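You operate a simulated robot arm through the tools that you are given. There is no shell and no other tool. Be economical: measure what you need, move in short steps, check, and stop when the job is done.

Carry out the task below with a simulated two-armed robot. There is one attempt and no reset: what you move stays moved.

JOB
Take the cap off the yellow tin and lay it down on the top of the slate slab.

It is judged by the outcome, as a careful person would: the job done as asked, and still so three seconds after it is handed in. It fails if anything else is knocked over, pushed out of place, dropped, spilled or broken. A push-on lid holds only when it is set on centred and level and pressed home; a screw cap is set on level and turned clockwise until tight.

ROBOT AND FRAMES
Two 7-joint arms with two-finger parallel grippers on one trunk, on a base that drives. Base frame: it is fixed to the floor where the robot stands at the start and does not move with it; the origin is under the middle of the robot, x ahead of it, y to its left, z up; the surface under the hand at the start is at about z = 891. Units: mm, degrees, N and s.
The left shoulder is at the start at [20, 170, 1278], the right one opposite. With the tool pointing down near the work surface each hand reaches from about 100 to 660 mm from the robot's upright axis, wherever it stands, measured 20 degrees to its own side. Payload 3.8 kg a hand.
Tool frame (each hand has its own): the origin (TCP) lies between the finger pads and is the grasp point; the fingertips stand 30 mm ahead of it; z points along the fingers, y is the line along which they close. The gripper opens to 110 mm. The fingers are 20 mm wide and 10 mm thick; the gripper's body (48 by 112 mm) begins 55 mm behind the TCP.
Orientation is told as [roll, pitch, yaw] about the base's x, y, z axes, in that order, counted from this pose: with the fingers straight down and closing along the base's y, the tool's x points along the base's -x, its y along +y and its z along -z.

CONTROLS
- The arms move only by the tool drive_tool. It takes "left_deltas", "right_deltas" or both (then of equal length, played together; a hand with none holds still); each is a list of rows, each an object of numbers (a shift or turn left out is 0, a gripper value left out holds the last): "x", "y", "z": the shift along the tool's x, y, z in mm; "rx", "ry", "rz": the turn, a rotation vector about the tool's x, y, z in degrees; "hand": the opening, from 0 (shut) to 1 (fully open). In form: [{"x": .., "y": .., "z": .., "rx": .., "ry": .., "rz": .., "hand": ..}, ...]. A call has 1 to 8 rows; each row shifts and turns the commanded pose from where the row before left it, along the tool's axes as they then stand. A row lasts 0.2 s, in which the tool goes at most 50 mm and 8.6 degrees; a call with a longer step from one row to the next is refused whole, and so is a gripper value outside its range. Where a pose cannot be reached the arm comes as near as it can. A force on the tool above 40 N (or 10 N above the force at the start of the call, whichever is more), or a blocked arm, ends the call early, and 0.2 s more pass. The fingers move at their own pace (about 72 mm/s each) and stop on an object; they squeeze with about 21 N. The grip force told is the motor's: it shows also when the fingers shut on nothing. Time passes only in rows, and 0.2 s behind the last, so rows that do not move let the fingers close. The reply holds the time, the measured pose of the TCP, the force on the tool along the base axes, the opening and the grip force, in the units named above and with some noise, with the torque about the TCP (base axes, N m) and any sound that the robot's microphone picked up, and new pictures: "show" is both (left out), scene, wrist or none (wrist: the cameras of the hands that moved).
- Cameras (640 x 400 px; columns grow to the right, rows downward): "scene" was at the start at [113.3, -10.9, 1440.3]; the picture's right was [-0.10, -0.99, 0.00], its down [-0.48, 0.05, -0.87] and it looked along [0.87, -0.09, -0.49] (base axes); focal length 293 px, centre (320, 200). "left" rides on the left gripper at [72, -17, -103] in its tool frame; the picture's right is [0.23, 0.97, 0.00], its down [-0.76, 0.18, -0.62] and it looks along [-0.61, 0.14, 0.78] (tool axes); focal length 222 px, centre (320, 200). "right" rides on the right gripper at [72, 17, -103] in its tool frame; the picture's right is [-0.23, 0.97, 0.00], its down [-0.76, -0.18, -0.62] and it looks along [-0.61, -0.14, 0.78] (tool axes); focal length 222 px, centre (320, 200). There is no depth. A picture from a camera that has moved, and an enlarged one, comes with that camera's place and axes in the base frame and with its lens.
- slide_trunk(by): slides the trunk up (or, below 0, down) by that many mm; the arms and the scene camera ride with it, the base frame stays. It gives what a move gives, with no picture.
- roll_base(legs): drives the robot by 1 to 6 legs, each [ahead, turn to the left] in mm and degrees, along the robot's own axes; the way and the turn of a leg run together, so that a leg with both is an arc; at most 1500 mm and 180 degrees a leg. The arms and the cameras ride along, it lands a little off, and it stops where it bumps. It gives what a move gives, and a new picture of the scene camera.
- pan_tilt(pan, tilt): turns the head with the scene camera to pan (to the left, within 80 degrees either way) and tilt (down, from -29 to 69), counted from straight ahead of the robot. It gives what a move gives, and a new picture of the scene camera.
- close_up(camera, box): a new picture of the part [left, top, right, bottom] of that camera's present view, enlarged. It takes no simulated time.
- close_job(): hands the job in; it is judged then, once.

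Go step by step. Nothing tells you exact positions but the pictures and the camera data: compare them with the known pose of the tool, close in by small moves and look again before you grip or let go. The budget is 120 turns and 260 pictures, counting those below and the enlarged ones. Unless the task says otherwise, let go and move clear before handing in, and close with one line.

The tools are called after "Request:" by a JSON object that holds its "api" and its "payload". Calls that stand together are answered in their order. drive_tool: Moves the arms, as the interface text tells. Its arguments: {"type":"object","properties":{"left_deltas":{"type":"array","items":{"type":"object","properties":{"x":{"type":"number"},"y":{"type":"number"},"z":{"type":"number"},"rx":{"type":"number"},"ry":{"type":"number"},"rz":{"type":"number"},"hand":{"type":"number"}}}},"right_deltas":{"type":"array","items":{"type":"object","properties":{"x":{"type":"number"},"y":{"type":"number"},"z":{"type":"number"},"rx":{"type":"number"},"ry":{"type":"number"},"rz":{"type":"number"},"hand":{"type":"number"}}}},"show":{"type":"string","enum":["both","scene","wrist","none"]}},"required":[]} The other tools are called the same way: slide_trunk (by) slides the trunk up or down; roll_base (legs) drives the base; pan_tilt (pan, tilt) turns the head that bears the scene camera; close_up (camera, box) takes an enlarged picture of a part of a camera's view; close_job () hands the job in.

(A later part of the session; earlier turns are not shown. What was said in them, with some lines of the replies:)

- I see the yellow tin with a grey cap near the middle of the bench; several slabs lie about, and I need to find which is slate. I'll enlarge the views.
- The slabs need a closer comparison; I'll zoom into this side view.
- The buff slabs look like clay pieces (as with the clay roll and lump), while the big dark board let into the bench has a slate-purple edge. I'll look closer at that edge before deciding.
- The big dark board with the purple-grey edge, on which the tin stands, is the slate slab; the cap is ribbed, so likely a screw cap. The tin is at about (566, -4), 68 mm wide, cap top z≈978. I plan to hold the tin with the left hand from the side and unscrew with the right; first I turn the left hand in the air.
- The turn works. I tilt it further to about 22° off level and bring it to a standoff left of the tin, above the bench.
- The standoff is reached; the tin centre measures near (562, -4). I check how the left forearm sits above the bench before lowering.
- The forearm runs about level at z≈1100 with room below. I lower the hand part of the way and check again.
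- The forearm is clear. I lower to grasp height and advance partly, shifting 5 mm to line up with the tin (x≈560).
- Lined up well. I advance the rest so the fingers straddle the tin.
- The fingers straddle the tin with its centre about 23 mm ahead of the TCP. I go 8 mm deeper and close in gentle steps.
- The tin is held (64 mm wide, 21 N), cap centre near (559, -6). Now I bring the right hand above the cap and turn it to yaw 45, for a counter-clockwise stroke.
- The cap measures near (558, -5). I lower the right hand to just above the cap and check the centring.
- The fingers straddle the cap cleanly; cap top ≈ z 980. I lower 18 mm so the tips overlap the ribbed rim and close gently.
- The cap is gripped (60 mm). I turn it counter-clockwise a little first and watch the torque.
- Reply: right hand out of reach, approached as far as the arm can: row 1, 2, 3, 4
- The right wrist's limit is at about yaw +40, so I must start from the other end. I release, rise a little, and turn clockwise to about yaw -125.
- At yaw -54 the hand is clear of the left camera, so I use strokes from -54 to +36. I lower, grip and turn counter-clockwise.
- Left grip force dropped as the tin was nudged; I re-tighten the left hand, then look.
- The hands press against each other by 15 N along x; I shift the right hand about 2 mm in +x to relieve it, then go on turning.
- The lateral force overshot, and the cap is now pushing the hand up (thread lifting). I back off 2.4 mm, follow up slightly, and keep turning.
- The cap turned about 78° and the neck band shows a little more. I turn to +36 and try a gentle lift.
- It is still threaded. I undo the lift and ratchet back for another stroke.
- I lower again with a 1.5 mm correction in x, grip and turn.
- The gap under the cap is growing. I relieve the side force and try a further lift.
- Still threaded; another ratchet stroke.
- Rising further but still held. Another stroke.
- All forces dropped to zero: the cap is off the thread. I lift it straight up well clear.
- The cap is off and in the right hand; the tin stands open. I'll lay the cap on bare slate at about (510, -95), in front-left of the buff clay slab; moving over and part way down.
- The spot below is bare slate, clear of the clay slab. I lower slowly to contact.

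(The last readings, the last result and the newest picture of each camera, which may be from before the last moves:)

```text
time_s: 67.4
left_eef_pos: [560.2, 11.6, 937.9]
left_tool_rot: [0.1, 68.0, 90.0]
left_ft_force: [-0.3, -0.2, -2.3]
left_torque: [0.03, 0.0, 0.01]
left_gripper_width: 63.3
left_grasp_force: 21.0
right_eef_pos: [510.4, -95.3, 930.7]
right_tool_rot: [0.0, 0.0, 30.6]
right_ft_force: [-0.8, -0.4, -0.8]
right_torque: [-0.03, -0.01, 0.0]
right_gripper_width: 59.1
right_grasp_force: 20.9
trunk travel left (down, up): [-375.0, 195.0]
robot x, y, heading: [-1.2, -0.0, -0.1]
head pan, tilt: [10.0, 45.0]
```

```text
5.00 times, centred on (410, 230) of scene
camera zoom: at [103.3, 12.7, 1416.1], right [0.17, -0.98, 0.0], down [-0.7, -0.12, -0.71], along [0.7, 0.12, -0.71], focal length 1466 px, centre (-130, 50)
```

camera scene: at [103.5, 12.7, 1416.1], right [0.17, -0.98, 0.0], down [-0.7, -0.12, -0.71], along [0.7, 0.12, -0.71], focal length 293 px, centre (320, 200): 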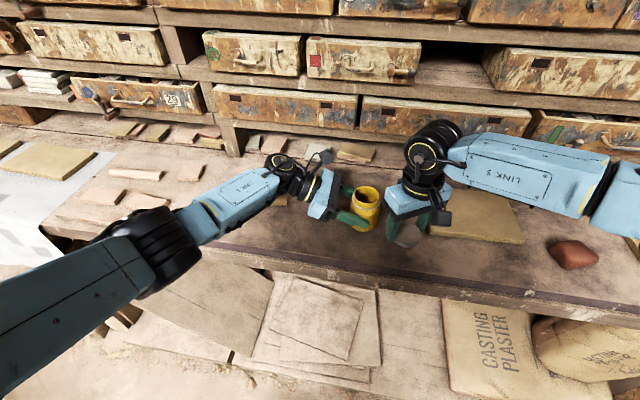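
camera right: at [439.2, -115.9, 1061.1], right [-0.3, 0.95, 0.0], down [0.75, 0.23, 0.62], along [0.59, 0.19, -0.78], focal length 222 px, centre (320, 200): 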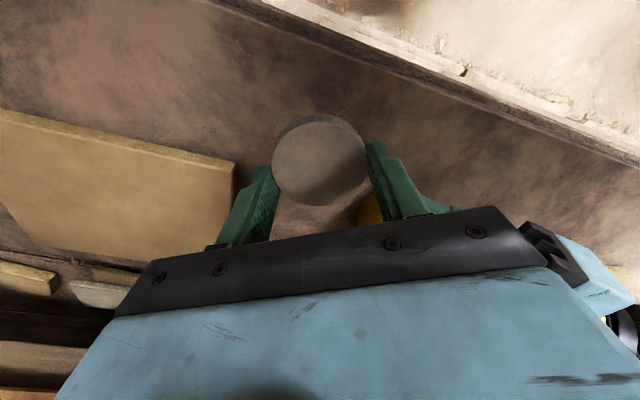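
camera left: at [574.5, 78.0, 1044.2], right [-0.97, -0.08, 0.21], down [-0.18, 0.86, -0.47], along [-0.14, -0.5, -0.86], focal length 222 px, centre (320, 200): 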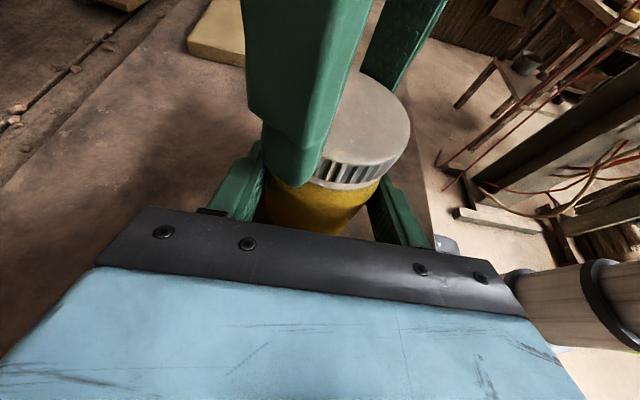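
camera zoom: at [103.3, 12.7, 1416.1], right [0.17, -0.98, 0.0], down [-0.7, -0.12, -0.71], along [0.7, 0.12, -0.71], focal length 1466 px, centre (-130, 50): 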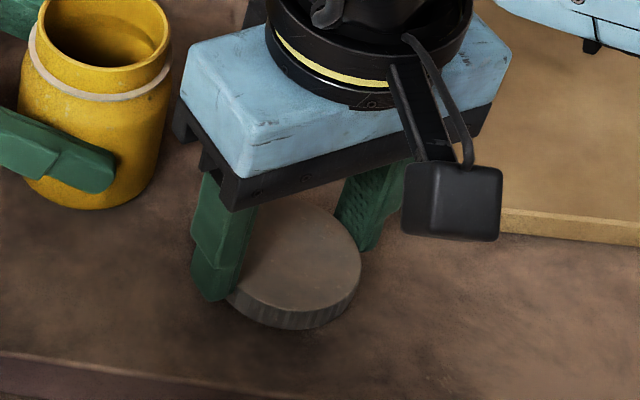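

Request:
{"api": "drive_tool", "payload": {"right_deltas": [{"z": 1}, {"z": 1}, {}], "show": "none"}}

Request:
{"api": "drive_tool", "payload": {"right_deltas": [{"z": 1}, {"z": 1}, {}], "show": "none"}}

```text
time_s: 68.2
left_eef_pos: [559.2, 11.1, 938.1]
left_tool_rot: [0.1, 67.9, 90.1]
left_ft_force: [0.4, 0.2, -3.0]
left_torque: [0.05, -0.01, -0.01]
left_gripper_width: 63.4
left_grasp_force: 20.7
right_eef_pos: [508.9, -93.7, 928.3]
right_tool_rot: [0.0, 0.0, 30.6]
right_ft_force: [-0.2, 0.3, -0.3]
right_torque: [-0.03, 0.01, 0.04]
right_gripper_width: 59.2
right_grasp_force: 21.3
trunk travel left (down, up): [-375.0, 195.0]
robot x, y, heading: [-0.4, 1.1, -0.2]
head pan, tilt: [10.0, 45.0]
```

```text
time_s: 69.0
left_eef_pos: [558.8, 9.2, 938.9]
left_tool_rot: [0.1, 68.0, 90.1]
left_ft_force: [0.5, -0.3, -2.1]
left_torque: [0.04, -0.01, 0.0]
left_gripper_width: 63.5
left_grasp_force: 20.9
right_eef_pos: [509.7, -93.1, 925.6]
right_tool_rot: [0.0, -0.1, 30.5]
right_ft_force: [0.4, -0.4, -0.2]
right_torque: [0.02, 0.02, -0.03]
right_gripper_width: 59.4
right_grasp_force: 20.5
trunk travel left (down, up): [-375.0, 195.0]
robot x, y, heading: [-0.7, -1.2, 0.1]
head pan, tilt: [10.0, 45.0]
```

Request:
{"api": "drive_tool", "payload": {"right_deltas": [{"z": 1}, {"z": 1}, {}], "show": "none"}}

Request:
{"api": "close_up", "payload": {"camera": "scene", "box": [360, 190, 460, 270]}}

```text
time_s: 69.8
left_eef_pos: [560.5, 10.7, 938.2]
left_tool_rot: [0.1, 68.0, 90.2]
left_ft_force: [-0.8, 0.7, -2.4]
left_torque: [0.04, -0.01, 0.0]
left_gripper_width: 63.7
left_grasp_force: 20.9
right_eef_pos: [508.6, -94.1, 923.3]
right_tool_rot: [-0.1, 0.0, 30.5]
right_ft_force: [-0.7, -0.2, -1.0]
right_torque: [-0.02, -0.03, 0.0]
right_gripper_width: 59.2
right_grasp_force: 21.0
trunk travel left (down, up): [-375.0, 195.0]
robot x, y, heading: [-0.2, 0.1, 0.0]
head pan, tilt: [10.0, 45.0]
```

```text
5.00 times, centred on (410, 230) of scene
camera zoom: at [103.3, 12.7, 1416.1], right [0.17, -0.98, 0.0], down [-0.7, -0.12, -0.71], along [0.7, 0.12, -0.71], focal length 1466 px, centre (-130, 50)
```

zoom: 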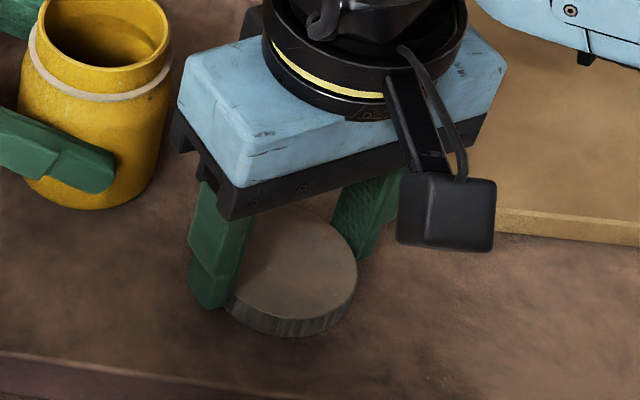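

Request:
{"api": "drive_tool", "payload": {"right_deltas": [{"z": 1}, {}], "show": "none"}}

Request:
{"api": "drive_tool", "payload": {"right_deltas": [{"z": 1}, {}], "show": "none"}}

Request:
{"api": "drive_tool", "payload": {"right_deltas": [{"z": 1}, {}], "show": "none"}}

```text
time_s: 70.4
left_eef_pos: [559.4, 9.9, 940.1]
left_tool_rot: [0.1, 68.0, 90.0]
left_ft_force: [-0.1, 0.7, -2.9]
left_torque: [0.0, 0.0, -0.01]
left_gripper_width: 63.4
left_grasp_force: 21.1
right_eef_pos: [508.2, -94.6, 923.9]
right_tool_rot: [-0.1, 0.0, 30.5]
right_ft_force: [0.8, 0.7, 0.9]
right_torque: [-0.03, 0.05, 0.02]
right_gripper_width: 59.2
right_grasp_force: 20.8
trunk travel left (down, up): [-375.0, 195.0]
robot x, y, heading: [1.5, 0.2, -0.0]
head pan, tilt: [10.0, 45.0]
```

```text
time_s: 71.0
left_eef_pos: [559.1, 9.8, 939.0]
left_tool_rot: [0.0, 67.9, 90.0]
left_ft_force: [0.0, 0.1, -1.9]
left_torque: [0.03, 0.03, 0.02]
left_gripper_width: 63.3
left_grasp_force: 21.1
right_eef_pos: [508.9, -94.4, 923.0]
right_tool_rot: [0.1, -0.2, 30.4]
right_ft_force: [0.1, -1.8, 6.9]
right_torque: [-0.08, 0.16, 0.04]
right_gripper_width: 58.9
right_grasp_force: 20.9
trunk travel left (down, up): [-375.0, 195.0]
robot x, y, heading: [-0.6, 0.2, -0.3]
head pan, tilt: [10.0, 45.0]
```

```text
time_s: 71.6
left_eef_pos: [558.2, 10.3, 938.8]
left_tool_rot: [-0.1, 68.0, 89.8]
left_ft_force: [0.8, -0.5, -1.3]
left_torque: [0.02, 0.02, -0.01]
left_gripper_width: 63.7
left_grasp_force: 20.6
right_eef_pos: [509.8, -93.7, 924.4]
right_tool_rot: [-0.1, -0.1, 30.5]
right_ft_force: [-1.0, -1.0, 16.6]
right_torque: [-0.16, 0.29, 0.01]
right_gripper_width: 59.4
right_grasp_force: 21.3
trunk travel left (down, up): [-375.0, 195.0]
robot x, y, heading: [0.4, 0.8, -0.3]
head pan, tilt: [10.0, 45.0]
```

Contact is made with the slate. I ease up 1.5 mm, open the fingers, and rise straight up.

Request:
{"api": "drive_tool", "payload": {"right_deltas": [{"z": -1.5}, {"hand": 0.56}, {"hand": 0.6}, {"hand": 0.68}, {"hand": 0.72}, {"z": -15}, {"z": -30}, {"z": -40}]}}

Request:
{"api": "close_up", "payload": {"camera": "scene", "box": [320, 160, 480, 280]}}

```text
time_s: 73.4
left_eef_pos: [558.3, 9.8, 938.2]
left_tool_rot: [-0.2, 67.9, 90.0]
left_ft_force: [0.6, 0.6, -2.1]
left_torque: [0.06, 0.01, 0.01]
left_gripper_width: 63.4
left_grasp_force: 20.8
right_eef_pos: [510.2, -92.7, 1007.8]
right_tool_rot: [0.0, 0.0, 30.5]
right_ft_force: [0.1, 0.4, 0.6]
right_torque: [-0.01, 0.01, 0.02]
right_gripper_width: 79.1
right_grasp_force: 0.0
trunk travel left (down, up): [-375.0, 195.0]
robot x, y, heading: [-1.6, -0.6, -0.3]
head pan, tilt: [10.0, 45.0]
camera scene: at [102.9, 12.9, 1416.2], right [0.17, -0.98, 0.0], down [-0.7, -0.12, -0.71], along [0.7, 0.12, -0.71], focal length 293 px, centre (320, 200)
camera right: at [437.9, -114.6, 1111.1], right [-0.3, 0.95, 0.0], down [0.75, 0.23, 0.62], along [0.59, 0.19, -0.78], focal length 222 px, centre (320, 200)
```

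scene: 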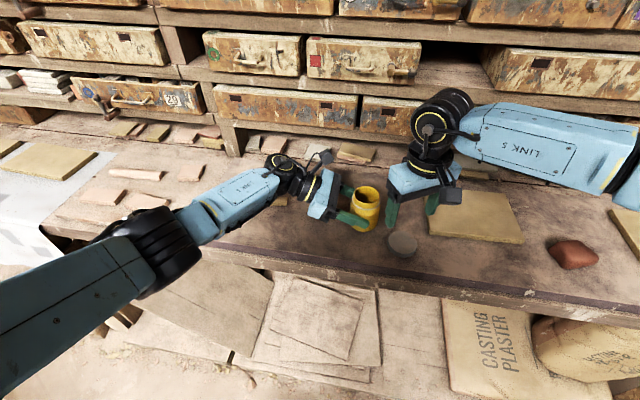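
right: 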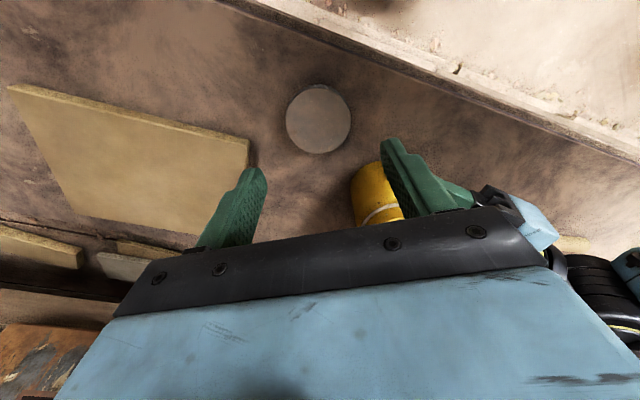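

```text
3.33 times, centred on (400, 220) of scene
camera zoom: at [102.9, 12.9, 1416.2], right [0.17, -0.98, 0.0], down [-0.7, -0.12, -0.71], along [0.7, 0.12, -0.71], focal length 978 px, centre (53, 133)
```

zoom: 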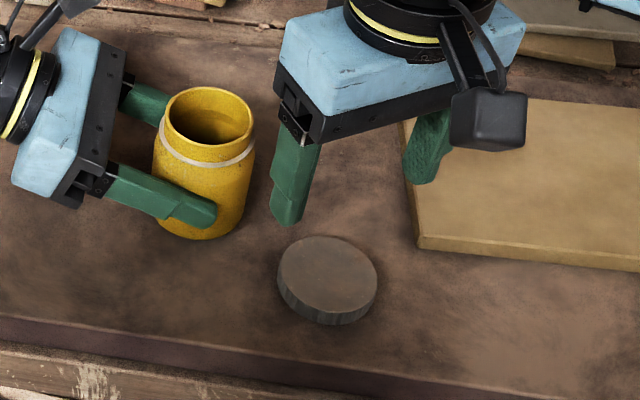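

The cap lies flat on the slate. I move the right hand clear upward and ease the left down to check that the tin is standing on the slab before releasing.

Request:
{"api": "drive_tool", "payload": {"right_deltas": [{"z": -40}, {"z": -40}, {"z": -40}], "show": "none"}}

Request:
{"api": "drive_tool", "payload": {"left_deltas": [{"x": -0.93, "z": 0.37}, {}], "show": "none"}}

Request:
{"api": "close_up", "payload": {"camera": "scene", "box": [320, 170, 400, 240]}}

```text
time_s: 74.2
left_eef_pos: [558.3, 9.6, 938.3]
left_tool_rot: [0.0, 68.0, 90.0]
left_ft_force: [-0.4, 0.5, -1.6]
left_torque: [0.04, -0.02, 0.0]
left_gripper_width: 63.7
left_grasp_force: 21.0
right_eef_pos: [507.1, -96.5, 1126.8]
right_tool_rot: [-0.1, 0.0, 30.5]
right_ft_force: [-0.2, -0.1, 0.6]
right_torque: [0.01, 0.0, -0.02]
right_gripper_width: 79.3
right_grasp_force: 0.0
trunk travel left (down, up): [-375.0, 195.0]
robot x, y, heading: [-2.6, -3.4, 0.1]
head pan, tilt: [10.0, 45.0]
```

```text
time_s: 74.8
left_eef_pos: [559.8, 9.9, 937.8]
left_tool_rot: [0.0, 68.0, 90.1]
left_ft_force: [-0.3, 0.6, -2.5]
left_torque: [0.01, 0.01, -0.01]
left_gripper_width: 63.6
left_grasp_force: 21.1
right_eef_pos: [507.8, -96.5, 1127.0]
right_tool_rot: [0.1, 0.0, 30.6]
right_ft_force: [0.8, 0.3, 1.1]
right_torque: [-0.02, 0.02, 0.01]
right_gripper_width: 79.2
right_grasp_force: 0.1
trunk travel left (down, up): [-375.0, 195.0]
robot x, y, heading: [-2.2, -1.3, -0.1]
head pan, tilt: [10.0, 45.0]
```

```text
5.71 times, centred on (360, 205) of scene
camera zoom: at [103.4, 12.7, 1416.1], right [0.17, -0.98, 0.0], down [-0.7, -0.12, -0.71], along [0.7, 0.12, -0.71], focal length 1676 px, centre (91, 171)
```

zoom: 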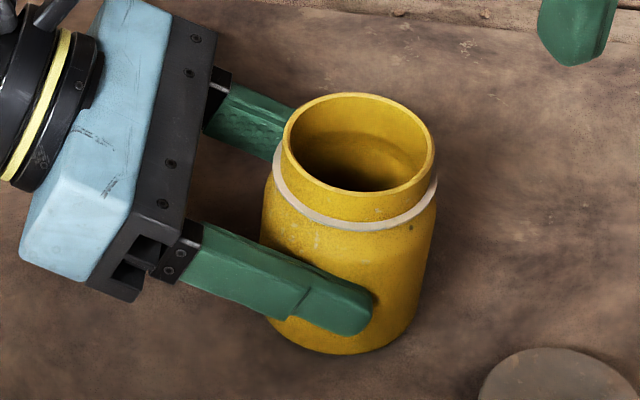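

Still carrying about 2 N of tin weight, so it hangs slightly; I lower further in 0.7 mm steps.

Request:
{"api": "drive_tool", "payload": {"left_deltas": [{"x": -0.65, "z": 0.26}, {}], "show": "none"}}

Request:
{"api": "drive_tool", "payload": {"left_deltas": [{"x": -0.65, "z": 0.26}, {}], "show": "none"}}

Request:
{"api": "drive_tool", "payload": {"left_deltas": [{"x": -0.65, "z": 0.26}, {}], "show": "none"}}

```text
time_s: 75.4
left_eef_pos: [558.4, 9.8, 937.3]
left_tool_rot: [0.1, 68.0, 90.1]
left_ft_force: [0.7, 0.2, -1.5]
left_torque: [0.06, 0.01, 0.01]
left_gripper_width: 63.5
left_grasp_force: 20.9
right_eef_pos: [508.1, -96.4, 1125.7]
right_tool_rot: [0.0, 0.0, 30.5]
right_ft_force: [-0.2, 0.1, -0.2]
right_torque: [0.0, 0.0, 0.01]
right_gripper_width: 79.0
right_grasp_force: 0.2
trunk travel left (down, up): [-375.0, 195.0]
robot x, y, heading: [-8.4, 2.3, -0.0]
head pan, tilt: [10.0, 45.0]
```

```text
time_s: 76.0
left_eef_pos: [560.2, 11.0, 935.9]
left_tool_rot: [0.0, 68.0, 90.1]
left_ft_force: [-0.4, -0.2, -1.7]
left_torque: [0.02, 0.03, 0.0]
left_gripper_width: 63.6
left_grasp_force: 21.1
right_eef_pos: [507.5, -95.6, 1126.4]
right_tool_rot: [0.0, 0.0, 30.5]
right_ft_force: [-1.1, -0.1, -0.1]
right_torque: [0.03, -0.02, -0.01]
right_gripper_width: 79.0
right_grasp_force: 0.0
trunk travel left (down, up): [-375.0, 195.0]
robot x, y, heading: [2.9, 1.6, 0.1]
head pan, tilt: [10.0, 45.0]
```

```text
time_s: 76.6
left_eef_pos: [559.4, 9.5, 935.4]
left_tool_rot: [0.0, 68.0, 90.2]
left_ft_force: [0.5, 0.5, -2.4]
left_torque: [0.03, 0.01, -0.01]
left_gripper_width: 63.6
left_grasp_force: 20.6
right_eef_pos: [507.6, -96.0, 1126.3]
right_tool_rot: [0.0, 0.0, 30.5]
right_ft_force: [-0.6, -1.0, 0.6]
right_torque: [0.03, 0.02, 0.02]
right_gripper_width: 79.4
right_grasp_force: 0.0
trunk travel left (down, up): [-375.0, 195.0]
robot x, y, heading: [0.3, -0.6, -0.0]
head pan, tilt: [10.0, 45.0]
```

Request:
{"api": "drive_tool", "payload": {"left_deltas": [{"x": -0.93, "z": 0.37}, {}], "show": "none"}}

Request:
{"api": "drive_tool", "payload": {"left_deltas": [{"x": -0.93, "z": 0.37}, {}], "show": "none"}}

Request:
{"api": "close_up", "payload": {"camera": "scene", "box": [320, 170, 400, 240]}}

```text
time_s: 77.2
left_eef_pos: [559.1, 11.3, 935.1]
left_tool_rot: [-0.2, 68.1, 89.7]
left_ft_force: [-1.5, 0.9, 4.6]
left_torque: [0.14, 0.08, -0.02]
left_gripper_width: 63.5
left_grasp_force: 21.0
right_eef_pos: [507.4, -96.5, 1126.9]
right_tool_rot: [-0.1, 0.1, 30.5]
right_ft_force: [0.5, 0.4, -0.1]
right_torque: [-0.01, -0.04, -0.01]
right_gripper_width: 79.2
right_grasp_force: 0.1
trunk travel left (down, up): [-375.0, 195.0]
robot x, y, heading: [-1.1, -2.4, -0.1]
head pan, tilt: [10.0, 45.0]
```

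```text
time_s: 77.8
left_eef_pos: [559.0, 10.4, 935.6]
left_tool_rot: [-0.4, 68.1, 89.7]
left_ft_force: [2.4, 3.5, 12.6]
left_torque: [0.22, 0.07, 0.02]
left_gripper_width: 63.5
left_grasp_force: 20.6
right_eef_pos: [507.0, -95.0, 1127.8]
right_tool_rot: [0.0, -0.1, 30.5]
right_ft_force: [-0.8, 0.2, 0.5]
right_torque: [-0.02, 0.0, -0.04]
right_gripper_width: 79.4
right_grasp_force: 0.0
trunk travel left (down, up): [-375.0, 195.0]
robot x, y, heading: [-2.4, -1.6, -0.0]
head pan, tilt: [10.0, 45.0]
```

```text
5.71 times, centred on (360, 205) of scene
camera zoom: at [102.2, 13.0, 1416.3], right [0.17, -0.98, 0.0], down [-0.7, -0.12, -0.71], along [0.7, 0.12, -0.71], focal length 1676 px, centre (91, 171)
```

zoom: 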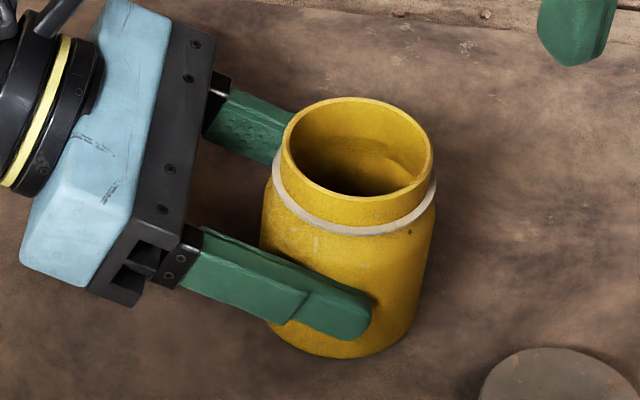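

The tin touches down (z force turned positive). I ease up slightly, open gradually and withdraw along the fingers.

Request:
{"api": "drive_tool", "payload": {"left_deltas": [{"x": 0.9, "z": -0.37}, {"hand": 0.6}, {"hand": 0.65}, {"hand": 0.72}, {"hand": 0.85}, {"hand": 0.95}], "show": "none"}}

Request:
{"api": "close_up", "payload": {"camera": "left", "box": [160, 0, 520, 260]}}

```text
time_s: 79.2
left_eef_pos: [558.8, 10.5, 934.3]
left_tool_rot: [-0.1, 68.1, 90.1]
left_ft_force: [0.3, 0.3, -0.1]
left_torque: [-0.02, 0.01, -0.01]
left_gripper_width: 104.1
left_grasp_force: 0.0
right_eef_pos: [507.4, -95.6, 1127.6]
right_tool_rot: [0.0, 0.0, 30.5]
right_ft_force: [0.0, -0.3, 0.7]
right_torque: [-0.05, -0.02, -0.02]
right_gripper_width: 79.2
right_grasp_force: 0.2
trunk travel left (down, up): [-375.0, 195.0]
robot x, y, heading: [-0.4, 1.3, 0.3]
head pan, tilt: [10.0, 45.0]
```

```text
1.54 times, centred on (340, 130) of left
camera zoom: at [574.7, 78.4, 1040.0], right [-0.97, -0.09, 0.21], down [-0.18, 0.86, -0.47], along [-0.14, -0.5, -0.86], focal length 342 px, centre (289, 308)
```

zoom: 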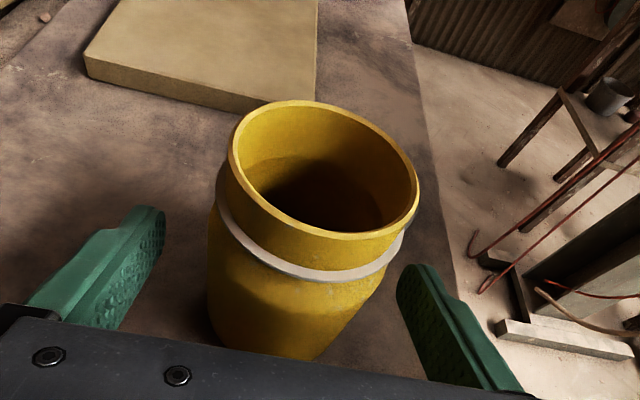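

The tin stands free and upright. I withdraw the left hand.

Request:
{"api": "drive_tool", "payload": {"left_deltas": [{"z": -15}, {"z": -20}, {"z": -25}, {"z": -25}, {"x": 25, "z": -10}, {"x": 30, "z": -10}, {"x": 30, "z": -10}], "show": "none"}}

Request:
{"api": "pan_tilt", "payload": {"pan": 0, "tilt": 45}}

Request:
{"api": "close_up", "payload": {"camera": "scene", "box": [140, 140, 460, 300]}}

```text
time_s: 80.8
left_eef_pos: [557.1, 84.6, 1056.6]
left_tool_rot: [0.0, 68.0, 90.1]
left_ft_force: [-0.6, -0.3, -0.3]
left_torque: [0.03, 0.02, -0.02]
left_gripper_width: 104.5
left_grasp_force: 0.1
right_eef_pos: [508.0, -94.4, 1126.9]
right_tool_rot: [0.0, -0.1, 30.5]
right_ft_force: [-0.3, -0.3, 0.5]
right_torque: [-0.02, 0.01, 0.0]
right_gripper_width: 79.3
right_grasp_force: 0.1
trunk travel left (down, up): [-375.0, 195.0]
robot x, y, heading: [-1.1, -1.2, 0.4]
head pan, tilt: [10.0, 45.0]
```

```text
time_s: 81.5
left_eef_pos: [558.1, 86.3, 1056.3]
left_tool_rot: [0.1, 68.0, 90.1]
left_ft_force: [0.0, 0.1, -0.5]
left_torque: [0.01, -0.03, -0.04]
left_gripper_width: 104.6
left_grasp_force: 0.0
right_eef_pos: [507.1, -95.3, 1127.4]
right_tool_rot: [-0.1, 0.0, 30.5]
right_ft_force: [0.4, -0.3, -0.2]
right_torque: [-0.01, -0.03, 0.02]
right_gripper_width: 79.5
right_grasp_force: 0.0
trunk travel left (down, up): [-375.0, 195.0]
robot x, y, heading: [0.8, -3.1, 0.2]
head pan, tilt: [0.0, 45.0]
camera scene: at [104.3, -1.3, 1416.2], right [0.0, -1.0, 0.0], down [-0.71, 0.0, -0.71], along [0.71, 0.0, -0.71], focal length 293 px, centre (320, 200)
```

scene: 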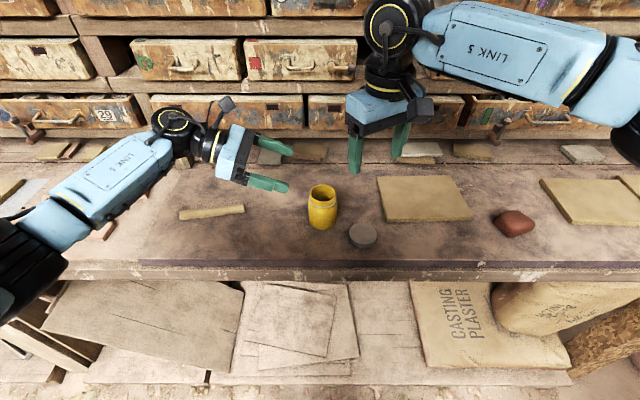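

```text
2.00 times, centred on (300, 220) of scene
camera zoom: at [104.3, -1.3, 1416.2], right [0.0, -1.0, 0.0], down [-0.71, 0.0, -0.71], along [0.71, 0.0, -0.71], focal length 587 px, centre (360, 160)
```

zoom: 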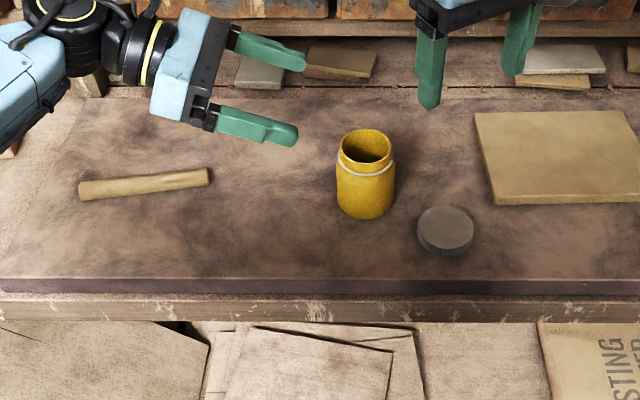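

The cap lies flat on the dark slate slab, the tin stands upright where it was, nothing else has moved, and both hands are clear. I hand the job in.

Request:
{"api": "close_job", "payload": {}}

```text
The job is handed in.
```

I unscrewed the cap from the yellow tin and laid it flat on the slate slab. I took the slate slab to be the large dark board the tin stands on, not one of the buff slabs. The tin is still upright in its place, nothing else was moved, and both hands are clear.
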